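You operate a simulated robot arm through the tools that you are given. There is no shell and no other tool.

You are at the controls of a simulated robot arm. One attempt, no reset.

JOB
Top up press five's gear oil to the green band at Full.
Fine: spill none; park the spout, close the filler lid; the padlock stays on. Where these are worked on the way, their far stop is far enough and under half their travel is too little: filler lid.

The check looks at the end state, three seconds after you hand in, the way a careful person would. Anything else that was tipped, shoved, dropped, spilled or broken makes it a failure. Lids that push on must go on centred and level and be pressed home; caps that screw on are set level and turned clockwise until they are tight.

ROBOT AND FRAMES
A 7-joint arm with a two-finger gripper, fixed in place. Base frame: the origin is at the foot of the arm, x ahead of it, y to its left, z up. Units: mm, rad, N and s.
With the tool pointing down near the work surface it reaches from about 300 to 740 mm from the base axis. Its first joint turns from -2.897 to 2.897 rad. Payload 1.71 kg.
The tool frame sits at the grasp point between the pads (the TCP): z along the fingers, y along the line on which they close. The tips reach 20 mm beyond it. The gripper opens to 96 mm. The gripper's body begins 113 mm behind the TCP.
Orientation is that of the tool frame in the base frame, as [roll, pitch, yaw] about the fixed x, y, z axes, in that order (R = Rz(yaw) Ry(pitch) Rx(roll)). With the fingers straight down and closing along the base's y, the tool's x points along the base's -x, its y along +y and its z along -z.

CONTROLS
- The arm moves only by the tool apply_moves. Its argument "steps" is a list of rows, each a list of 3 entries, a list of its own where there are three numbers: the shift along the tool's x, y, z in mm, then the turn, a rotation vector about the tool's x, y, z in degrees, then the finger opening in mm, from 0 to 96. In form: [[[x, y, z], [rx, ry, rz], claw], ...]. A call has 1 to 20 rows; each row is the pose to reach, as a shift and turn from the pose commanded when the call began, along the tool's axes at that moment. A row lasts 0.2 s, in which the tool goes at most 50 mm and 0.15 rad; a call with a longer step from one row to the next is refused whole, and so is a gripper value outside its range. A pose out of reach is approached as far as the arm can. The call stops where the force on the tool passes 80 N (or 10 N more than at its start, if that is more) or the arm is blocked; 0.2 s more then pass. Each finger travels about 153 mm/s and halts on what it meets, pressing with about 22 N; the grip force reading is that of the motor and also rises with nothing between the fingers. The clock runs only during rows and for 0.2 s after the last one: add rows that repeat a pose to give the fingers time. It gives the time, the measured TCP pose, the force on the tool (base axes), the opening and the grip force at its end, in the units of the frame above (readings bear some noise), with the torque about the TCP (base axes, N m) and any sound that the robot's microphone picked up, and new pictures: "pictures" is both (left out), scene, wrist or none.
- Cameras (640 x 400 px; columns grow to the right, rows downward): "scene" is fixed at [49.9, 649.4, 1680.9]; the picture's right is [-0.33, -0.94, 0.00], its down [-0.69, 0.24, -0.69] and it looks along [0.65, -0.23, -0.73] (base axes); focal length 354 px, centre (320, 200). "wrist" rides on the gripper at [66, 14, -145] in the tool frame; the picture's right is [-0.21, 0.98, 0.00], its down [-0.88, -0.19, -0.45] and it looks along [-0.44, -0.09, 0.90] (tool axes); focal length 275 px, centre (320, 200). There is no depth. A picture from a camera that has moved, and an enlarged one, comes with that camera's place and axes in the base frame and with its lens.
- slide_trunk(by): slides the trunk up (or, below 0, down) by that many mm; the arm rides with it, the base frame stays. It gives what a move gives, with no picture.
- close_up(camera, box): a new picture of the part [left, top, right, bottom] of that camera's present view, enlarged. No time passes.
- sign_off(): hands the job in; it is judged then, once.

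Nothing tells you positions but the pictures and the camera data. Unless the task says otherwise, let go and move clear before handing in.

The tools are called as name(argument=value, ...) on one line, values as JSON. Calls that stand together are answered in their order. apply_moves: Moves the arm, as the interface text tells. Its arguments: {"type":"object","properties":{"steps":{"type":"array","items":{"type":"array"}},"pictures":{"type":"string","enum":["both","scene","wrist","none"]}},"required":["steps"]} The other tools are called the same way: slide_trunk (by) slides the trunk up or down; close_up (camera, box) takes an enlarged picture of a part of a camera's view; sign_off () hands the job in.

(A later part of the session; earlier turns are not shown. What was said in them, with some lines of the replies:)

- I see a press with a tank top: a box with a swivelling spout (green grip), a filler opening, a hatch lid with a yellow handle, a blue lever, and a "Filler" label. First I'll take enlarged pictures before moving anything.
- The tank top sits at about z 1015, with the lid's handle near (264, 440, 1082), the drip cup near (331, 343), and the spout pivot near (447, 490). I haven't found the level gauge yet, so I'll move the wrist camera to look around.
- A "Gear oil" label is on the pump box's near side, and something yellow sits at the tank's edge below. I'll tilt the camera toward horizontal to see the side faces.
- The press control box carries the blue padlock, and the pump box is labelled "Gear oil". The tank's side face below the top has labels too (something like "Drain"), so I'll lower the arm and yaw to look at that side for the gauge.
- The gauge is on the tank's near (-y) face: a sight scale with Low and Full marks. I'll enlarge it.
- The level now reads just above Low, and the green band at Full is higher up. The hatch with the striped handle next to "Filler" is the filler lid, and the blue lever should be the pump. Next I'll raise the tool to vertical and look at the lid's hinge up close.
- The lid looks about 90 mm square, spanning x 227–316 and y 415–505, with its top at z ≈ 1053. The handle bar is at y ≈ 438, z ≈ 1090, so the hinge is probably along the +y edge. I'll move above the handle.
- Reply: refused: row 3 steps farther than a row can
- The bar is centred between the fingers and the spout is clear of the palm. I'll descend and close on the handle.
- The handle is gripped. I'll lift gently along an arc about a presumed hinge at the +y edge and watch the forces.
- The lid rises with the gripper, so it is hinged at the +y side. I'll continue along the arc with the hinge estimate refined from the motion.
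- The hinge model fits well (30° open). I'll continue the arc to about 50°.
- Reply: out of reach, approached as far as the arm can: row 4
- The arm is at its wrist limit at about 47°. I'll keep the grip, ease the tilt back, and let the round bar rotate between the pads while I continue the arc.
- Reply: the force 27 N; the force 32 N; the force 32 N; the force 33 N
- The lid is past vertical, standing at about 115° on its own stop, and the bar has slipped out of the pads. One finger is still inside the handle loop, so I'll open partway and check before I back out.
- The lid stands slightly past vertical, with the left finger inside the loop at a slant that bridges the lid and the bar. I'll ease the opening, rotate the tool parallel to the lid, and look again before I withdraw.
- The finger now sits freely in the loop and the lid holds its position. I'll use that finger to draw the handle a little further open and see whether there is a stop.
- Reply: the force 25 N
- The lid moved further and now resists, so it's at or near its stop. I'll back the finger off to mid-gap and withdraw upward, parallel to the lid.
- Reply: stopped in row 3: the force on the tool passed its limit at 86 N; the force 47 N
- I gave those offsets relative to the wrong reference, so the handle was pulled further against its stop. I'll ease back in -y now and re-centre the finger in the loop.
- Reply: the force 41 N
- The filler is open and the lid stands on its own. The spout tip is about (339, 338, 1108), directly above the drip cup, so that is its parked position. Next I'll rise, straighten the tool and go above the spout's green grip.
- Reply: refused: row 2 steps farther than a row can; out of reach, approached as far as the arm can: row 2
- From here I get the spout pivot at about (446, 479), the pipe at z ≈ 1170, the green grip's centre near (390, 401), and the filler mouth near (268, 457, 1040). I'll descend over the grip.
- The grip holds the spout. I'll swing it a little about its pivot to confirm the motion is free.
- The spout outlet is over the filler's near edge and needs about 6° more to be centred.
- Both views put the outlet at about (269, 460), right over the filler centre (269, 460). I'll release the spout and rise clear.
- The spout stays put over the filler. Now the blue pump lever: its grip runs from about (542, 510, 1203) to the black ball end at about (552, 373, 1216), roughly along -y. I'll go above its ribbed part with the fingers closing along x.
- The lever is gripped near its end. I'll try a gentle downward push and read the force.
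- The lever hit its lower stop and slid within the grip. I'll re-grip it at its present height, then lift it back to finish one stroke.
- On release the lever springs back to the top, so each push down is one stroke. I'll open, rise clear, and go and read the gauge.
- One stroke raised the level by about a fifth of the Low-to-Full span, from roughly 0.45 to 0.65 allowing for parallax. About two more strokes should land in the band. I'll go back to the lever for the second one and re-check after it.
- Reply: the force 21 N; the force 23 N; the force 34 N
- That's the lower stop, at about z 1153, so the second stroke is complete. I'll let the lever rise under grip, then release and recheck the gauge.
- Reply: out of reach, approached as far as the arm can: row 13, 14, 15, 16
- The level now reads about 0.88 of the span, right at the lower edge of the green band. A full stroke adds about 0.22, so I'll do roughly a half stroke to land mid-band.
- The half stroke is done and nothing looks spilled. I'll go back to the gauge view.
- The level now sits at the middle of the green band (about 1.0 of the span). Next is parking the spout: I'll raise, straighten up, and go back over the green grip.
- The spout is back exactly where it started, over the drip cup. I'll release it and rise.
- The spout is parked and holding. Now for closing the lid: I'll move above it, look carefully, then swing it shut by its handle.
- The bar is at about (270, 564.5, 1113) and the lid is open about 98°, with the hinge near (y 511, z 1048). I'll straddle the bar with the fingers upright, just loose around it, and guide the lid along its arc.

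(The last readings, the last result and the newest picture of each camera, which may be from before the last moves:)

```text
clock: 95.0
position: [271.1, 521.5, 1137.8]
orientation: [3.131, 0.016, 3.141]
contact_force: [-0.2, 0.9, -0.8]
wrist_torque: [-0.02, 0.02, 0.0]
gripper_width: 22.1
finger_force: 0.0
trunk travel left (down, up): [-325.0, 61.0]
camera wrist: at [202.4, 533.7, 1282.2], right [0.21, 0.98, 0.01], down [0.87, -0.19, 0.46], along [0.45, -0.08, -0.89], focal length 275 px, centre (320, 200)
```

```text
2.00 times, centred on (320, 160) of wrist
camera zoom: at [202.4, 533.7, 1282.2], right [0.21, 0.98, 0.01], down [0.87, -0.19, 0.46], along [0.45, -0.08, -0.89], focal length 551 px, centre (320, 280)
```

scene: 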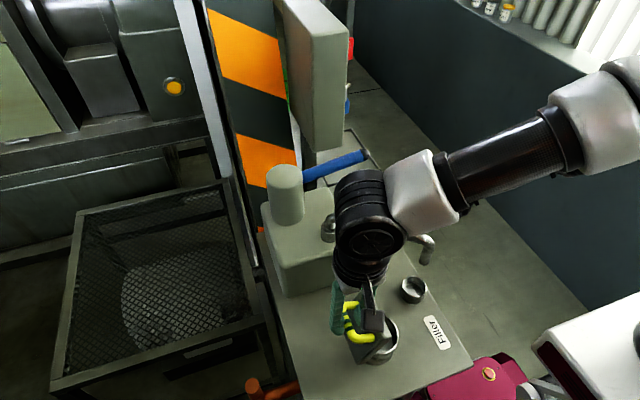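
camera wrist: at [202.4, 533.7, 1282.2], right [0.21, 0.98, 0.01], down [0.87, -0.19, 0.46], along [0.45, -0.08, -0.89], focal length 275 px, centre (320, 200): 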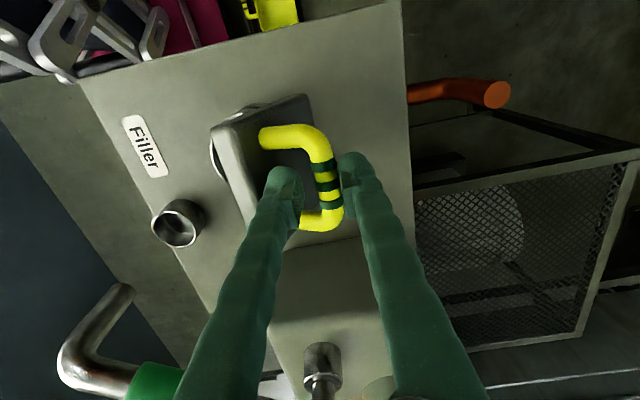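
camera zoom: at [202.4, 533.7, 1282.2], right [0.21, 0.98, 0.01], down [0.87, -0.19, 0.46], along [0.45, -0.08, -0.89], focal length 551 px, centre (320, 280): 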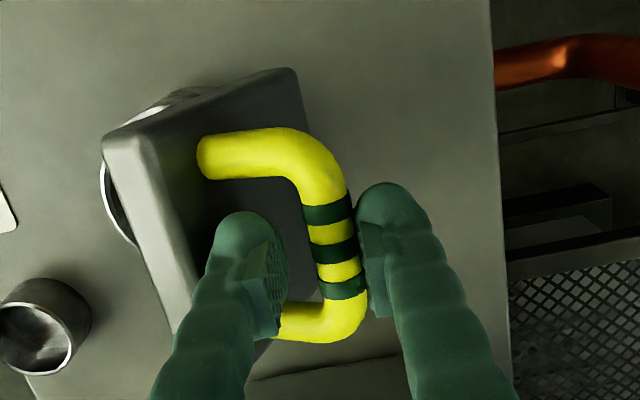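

apply_moves(steps=[[[0, -8, -0.5], [0, 0, 0], 22], [[0, -16.5, -1], [0, 0, 0], 22], [[0, -24, -0.5], [0, 0, 0], 22], [[0, -31, 0], [0, 0, 0], 22], [[0, -38, 2], [0, 0, 0], 22], [[0, -45.5, 4], [0, 0, 0], 22]], pictures="wrist")

close_up(camera="wrist", box=[200, 60, 440, 260])

```text
clock: 96.4
position: [269.0, 476.2, 1134.2]
orientation: [3.13, 0.014, 3.141]
contact_force: [-0.4, -0.1, 0.7]
wrist_torque: [0.04, 0.03, -0.01]
gripper_width: 22.5
finger_force: 0.0
trunk travel left (down, up): [-325.0, 61.0]
camera wrist: at [201.1, 488.5, 1277.3], right [0.21, 0.98, 0.01], down [0.87, -0.19, 0.46], along [0.45, -0.08, -0.89], focal length 275 px, centre (320, 200)
```

wrist: 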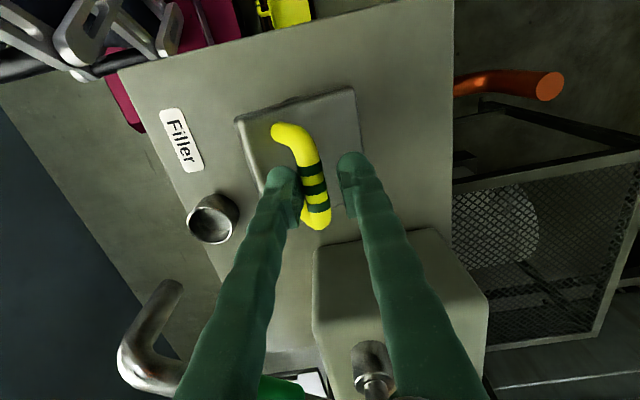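

```text
2.00 times, centred on (320, 160) of wrist
camera zoom: at [201.1, 488.5, 1277.3], right [0.21, 0.98, 0.01], down [0.87, -0.19, 0.46], along [0.45, -0.08, -0.89], focal length 551 px, centre (320, 280)
```

zoom: 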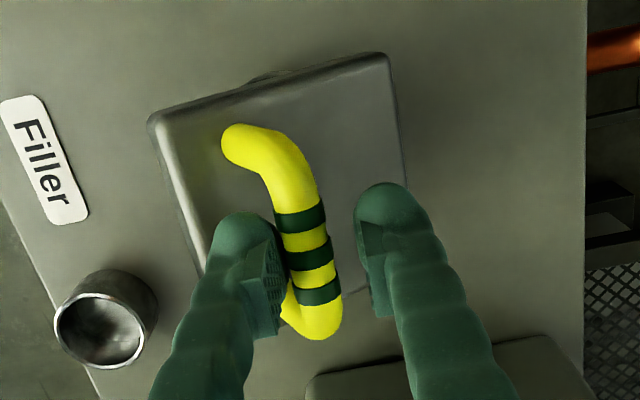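

apply_moves(steps=[[[0, -3, 5], [0, 0, 0], 22], [[0, -9.4, 9.4], [0, 0, 0], 22], [[0, -15, 14], [0, 0, 0], 22], [[0, -20.6, 19], [0, 0, 0], 22], [[0, -25.5, 24], [0, 0, 0], 22], [[0, -30, 30], [0, 0, 0], 22]], pictures="wrist")

close_up(camera="wrist", box=[200, 60, 440, 260])

```text
clock: 97.8
position: [270.0, 444.6, 1102.7]
orientation: [3.131, 0.015, 3.14]
contact_force: [0.1, -0.8, -0.8]
wrist_torque: [0.01, 0.01, 0.01]
gripper_width: 22.3
finger_force: 0.3
trunk travel left (down, up): [-325.0, 61.0]
camera wrist: at [201.7, 458.4, 1246.7], right [0.21, 0.98, 0.01], down [0.87, -0.19, 0.46], along [0.45, -0.08, -0.89], focal length 275 px, centre (320, 200)
```

wrist: 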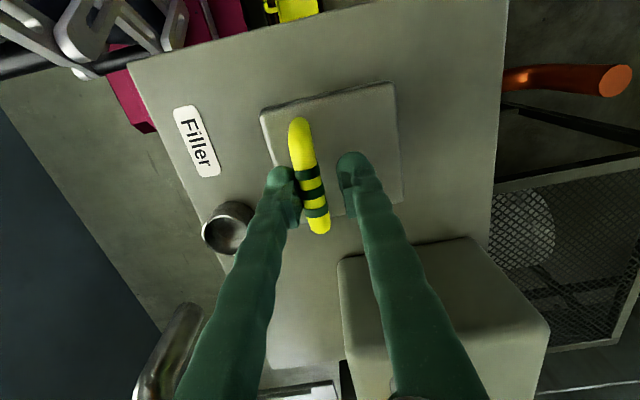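

```text
2.00 times, centred on (320, 160) of wrist
camera zoom: at [201.7, 458.4, 1246.7], right [0.21, 0.98, 0.01], down [0.87, -0.19, 0.46], along [0.45, -0.08, -0.89], focal length 551 px, centre (320, 280)
```

zoom: 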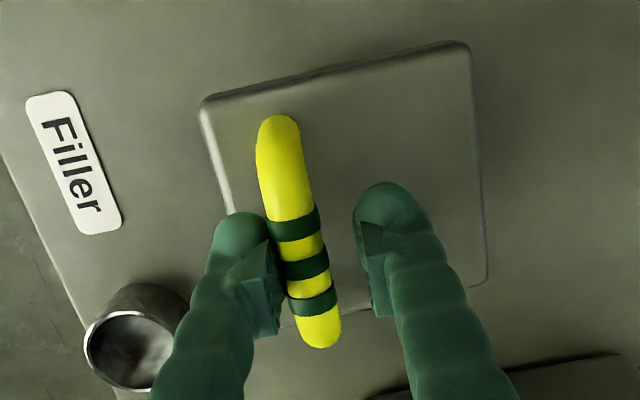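

apply_moves(steps=[[[0, -4, 4], [0, 0, 0], 24], [[0, -7, 7], [0, 0, 0], 28], [[0, -7, 7], [0, 0, 0], 34], [[0, -7, 7], [0, 0, 0], 44], [[0, -7, 7], [0, 0, 0], 44]], pictures="both")

close_up(camera="scene", box=[330, 270, 460, 370])

```text
clock: 99.0
position: [270.4, 441.2, 1096.2]
orientation: [3.132, 0.016, -3.14]
contact_force: [0.3, -0.2, 0.7]
wrist_torque: [0.0, 0.01, 0.0]
gripper_width: 43.9
finger_force: 0.0
trunk travel left (down, up): [-325.0, 61.0]
camera wrist: at [201.7, 452.6, 1239.7], right [0.21, 0.98, 0.01], down [0.87, -0.19, 0.46], along [0.45, -0.08, -0.89], focal length 275 px, centre (320, 200)
```

scene: 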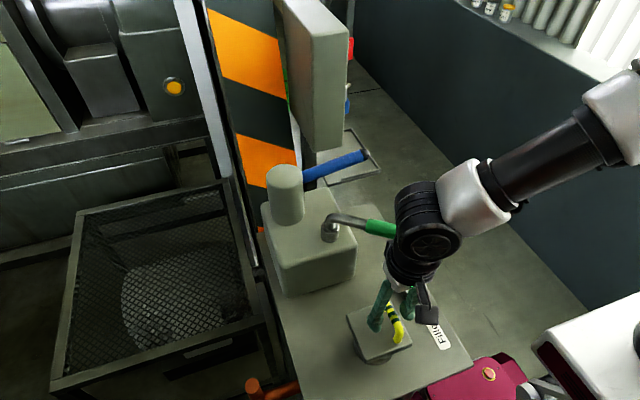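
wrist: 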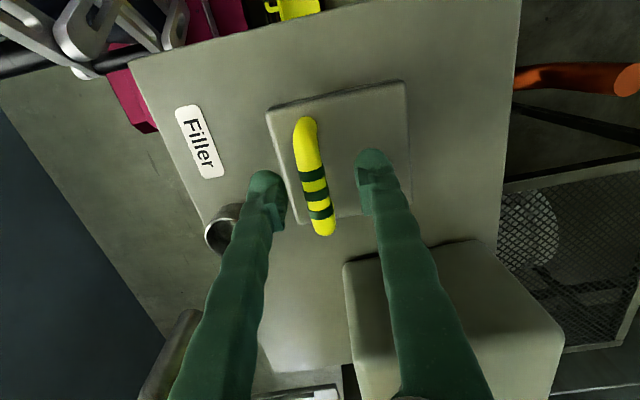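

```text
4.00 times, centred on (395, 320) of scene
camera zoom: at [49.9, 649.4, 1680.9], right [-0.33, -0.94, 0.0], down [-0.69, 0.24, -0.69], along [0.65, -0.23, -0.73], focal length 1416 px, centre (20, -280)
```

zoom: 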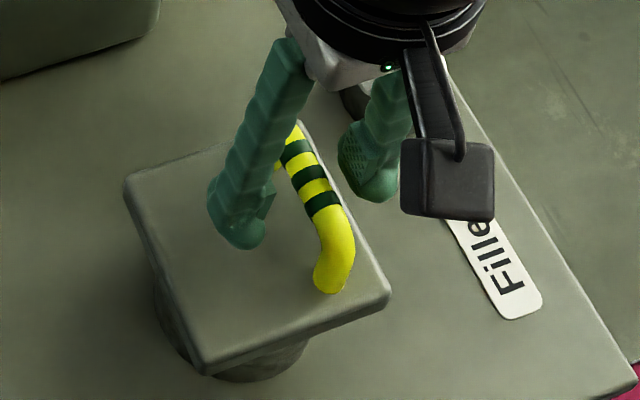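

The lid matches its original closed look. I'll rise off, close the fingers and press lightly on the handle to make sure it is fully seated.

apply_moves(steps=[[[0, -2, -25], [0, 0, 0], 44], [[0, -3, -50], [0, 0, 0], 20], [[0, -3, -50], [0, 0, 0], 2], [[0, -3, -50], [0, 0, 0], 2], [[0, -3, -36], [0, 0, 0], 2], [[0, -3, -30], [0, 0, 0], 2], [[0, -3, -25], [0, 0, 0], 2]], pictures="wrist")

```text
clock: 100.6
position: [270.9, 437.3, 1120.3]
orientation: [3.131, 0.014, 3.141]
contact_force: [0.2, 0.0, -1.3]
wrist_torque: [0.01, 0.01, 0.01]
gripper_width: 2.1
finger_force: 0.1
trunk travel left (down, up): [-325.0, 61.0]
camera wrist: at [202.3, 448.8, 1263.8], right [0.21, 0.98, 0.01], down [0.87, -0.19, 0.46], along [0.45, -0.08, -0.89], focal length 275 px, centre (320, 200)
```

wrist: 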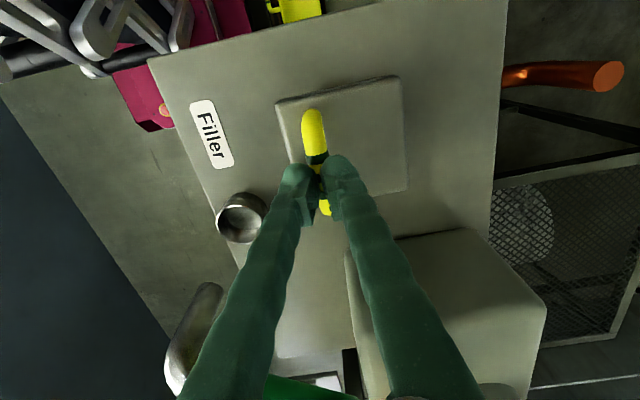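

apply_moves(steps=[[[0, 0, 3], [0, 0, 0], 2], [[0, 0, 5], [0, 0, 0], 2], [[0, 0, 7], [0, 0, 0], 2]], pictures="none")

```text
clock: 101.4
position: [270.1, 436.2, 1115.7]
orientation: [3.127, 0.017, 3.14]
contact_force: [-0.5, -2.3, 39.5]
wrist_torque: [-0.04, 0.25, 0.03]
gripper_width: 2.1
finger_force: 30.5
trunk travel left (down, up): [-325.0, 61.0]
```

The handle took about 40 N with no give, so the lid is home. I'll back off and check everything one last time.

apply_moves(steps=[[[0, 0, -20], [0, 0, 0], 2], [[0, 0, -60], [0, 0, 0], 20], [[0, 0, -105], [0, 0, 0], 40], [[0, 0, -150], [0, 0, 0], 40], [[0, 0, -195], [0, 0, 0], 40], [[0, -45, -205], [0, 0, 0], 40], [[0, -90, -205], [0, 0, 0], 40], [[0, -135, -205], [0, 0, 0], 40], [[0, -180, -205], [0, 0, 0], 40], [[0, -180, -205], [0, 0, 0], 40]], pictures="both")

close_up(camera="scene", box=[240, 130, 480, 400])

close_up(camera="scene", box=[330, 270, 460, 370])

```text
clock: 103.6
position: [268.4, 253.3, 1315.7]
orientation: [3.134, 0.015, -3.141]
contact_force: [0.0, -0.1, 0.5]
wrist_torque: [-0.04, -0.02, 0.01]
gripper_width: 39.9
finger_force: 0.1
trunk travel left (down, up): [-325.0, 61.0]
camera wrist: at [199.6, 266.2, 1458.8], right [0.21, 0.98, 0.01], down [0.87, -0.19, 0.46], along [0.45, -0.08, -0.89], focal length 275 px, centre (320, 200)
```

scene: 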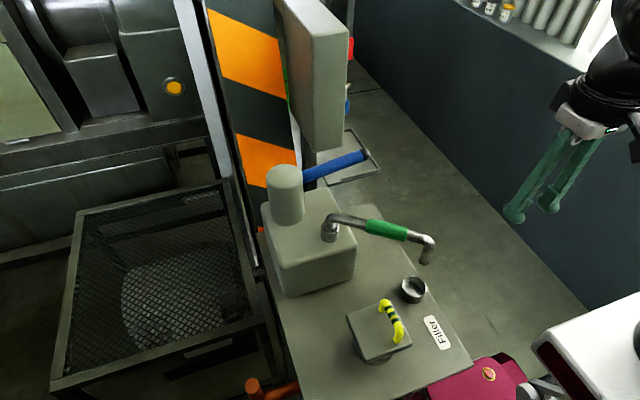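
wrist: 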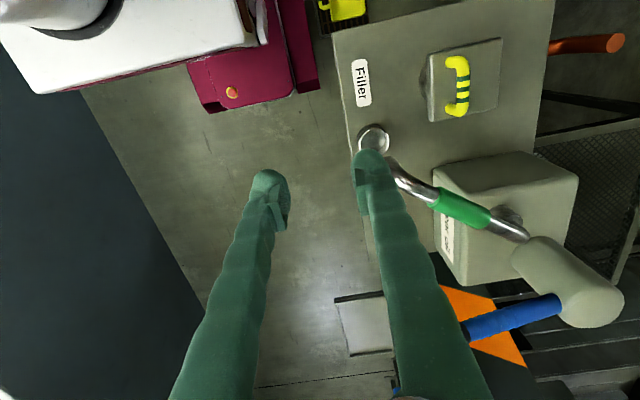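

```text
1.48 times, centred on (360, 265) of scene
camera zoom: at [49.9, 649.4, 1680.9], right [-0.33, -0.94, 0.0], down [-0.69, 0.24, -0.69], along [0.65, -0.23, -0.73], focal length 524 px, centre (261, 104)
```

zoom: 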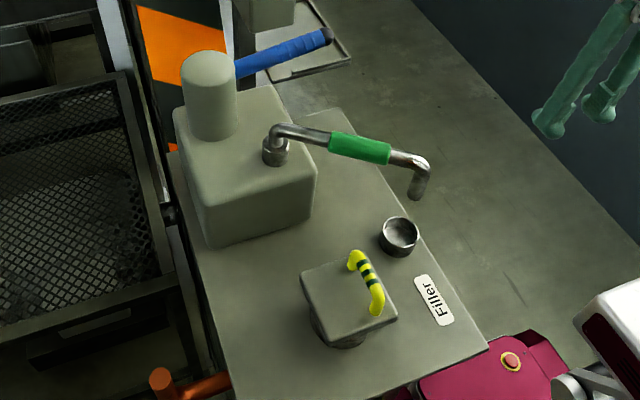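

```text
4.00 times, centred on (395, 320) of scene
camera zoom: at [49.9, 649.4, 1680.9], right [-0.33, -0.94, 0.0], down [-0.69, 0.24, -0.69], along [0.65, -0.23, -0.73], focal length 1416 px, centre (20, -280)
```

zoom: 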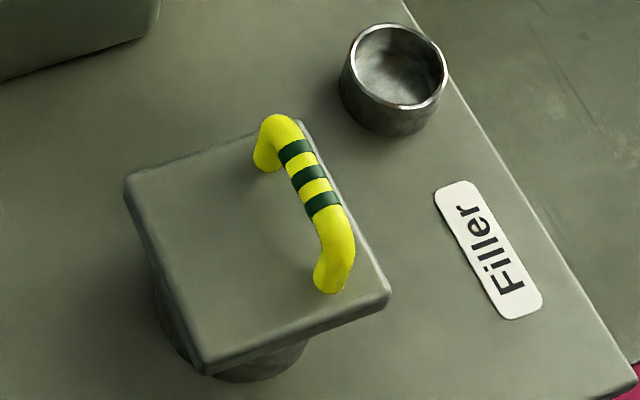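

Spout, lid and lever all look exactly as at the start, with no oil visible anywhere. I'll take one last look at the gauge in case the level settled.

apply_moves(steps=[[[-5, -10, 0], [0, 0, -8], 60], [[-10, -20, 0], [0, 0, -16], 70], [[-15, -30, 0], [0, 0, -24], 80], [[-20, -40, 0], [0, 0, -32], 96], [[-25, -50, 0], [0, 0, -40], 96], [[-30, -60, 0], [0, 0, -48], 96], [[-35, -70, 0], [0, 0, -56], 96], [[-40, -80, 0], [0, 0, -64], 96], [[-45, -90, 0], [0, 0, -72], 96], [[-50, -100, 0], [0, 0, -80], 96], [[-54, -108, 0], [0, 0, -88], 96], [[-54, -108, 0], [0, 0, -90], 96]], pictures="none")

apply_moves(steps=[[[0, 0, 36], [0, -6, 0], 96], [[0, 0, 72], [0, -12, 0], 96], [[0, 0, 108], [0, -18, 0], 96], [[0, 0, 144], [0, -24, 0], 96], [[0, 0, 180], [0, -30, 0], 96], [[0, 0, 216], [0, -36, 0], 96], [[0, 0, 250], [0, -40, 0], 96], [[0, 0, 250], [0, -40, 0], 96]], pictures="both")

close_up(camera="wrist", box=[290, 80, 410, 200])

```text
clock: 106.2
position: [321.3, 144.8, 1315.9]
orientation: [-3.126, 0.007, -1.57]
contact_force: [0.1, 0.4, -1.0]
wrist_torque: [-0.01, -0.01, 0.01]
gripper_width: 96.3
finger_force: 0.1
trunk travel left (down, up): [-325.0, 61.0]
```

```text
clock: 108.0
position: [324.2, 149.2, 1067.8]
orientation: [-3.121, 0.705, -1.56]
contact_force: [-1.0, 0.3, -0.9]
wrist_torque: [-0.03, 0.0, -0.02]
gripper_width: 96.1
finger_force: 0.0
trunk travel left (down, up): [-325.0, 61.0]
camera wrist: at [309.1, 4.7, 1134.4], right [-0.98, 0.16, 0.12], down [0.17, 0.38, 0.91], along [0.1, 0.91, -0.4], focal length 275 px, centre (320, 200)
```

scene: 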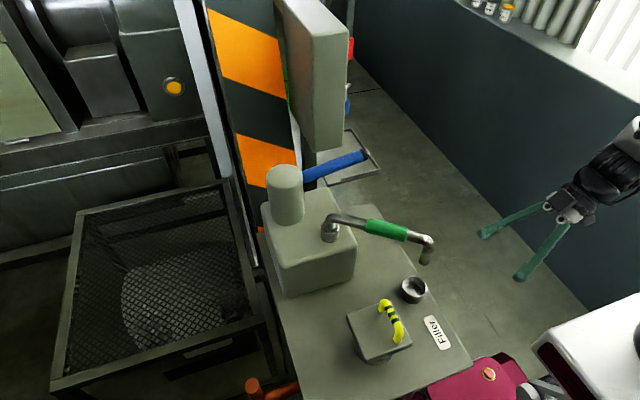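
wrist: 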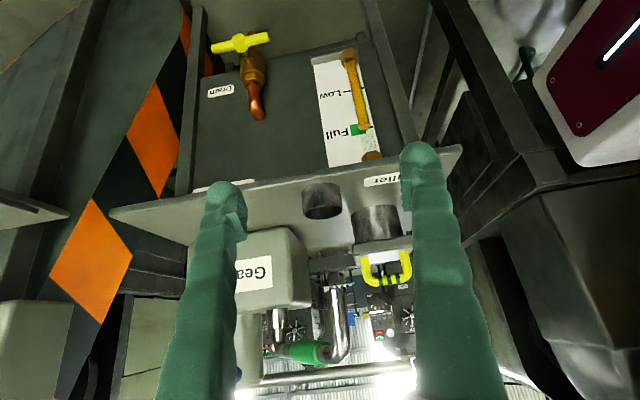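

```text
3.33 times, centred on (350, 140) of wrist
camera zoom: at [309.1, 4.7, 1134.4], right [-0.98, 0.16, 0.12], down [0.17, 0.38, 0.91], along [0.1, 0.91, -0.4], focal length 918 px, centre (220, 400)
```

zoom: 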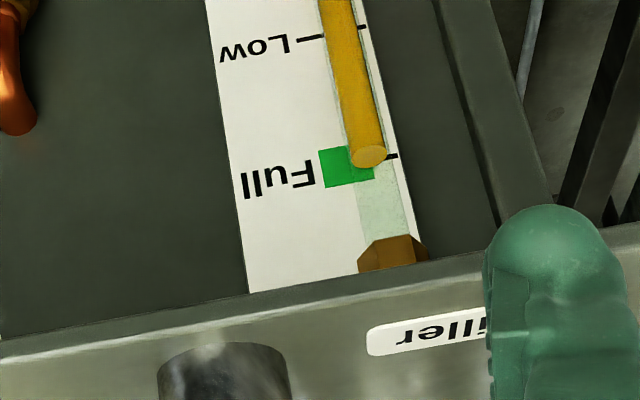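

The level holds in the middle of the green band at Full. The spout is parked, the filler lid is closed, the padlock is untouched, and the arm is clear of everything, so I'm handing in.

sign_off()

```text
The job is handed in.
```

I topped up press five's gear oil and handed the job in. In my last look at the gauge, the level was in the middle of the green band at Full. I haven't seen the result of the check.

- **Filling:** it took two full strokes of the blue pump lever and one half stroke. I saw no oil outside the filler.
- **Spout:** it is parked over the drip cup, where it started.
- **Filler lid:** it was opened past vertical for filling and is now closed. I pressed on its handle with about 40 N and it didn't move.
- **Padlock:** I didn't touch it.

While opening the lid, I pulled its handle too hard once and the arm stopped itself at 86 N. The lid still swung and closed normally afterwards, and I saw no damage.

I didn't see a "press five" label. I worked on this tank because it was the only one within reach.
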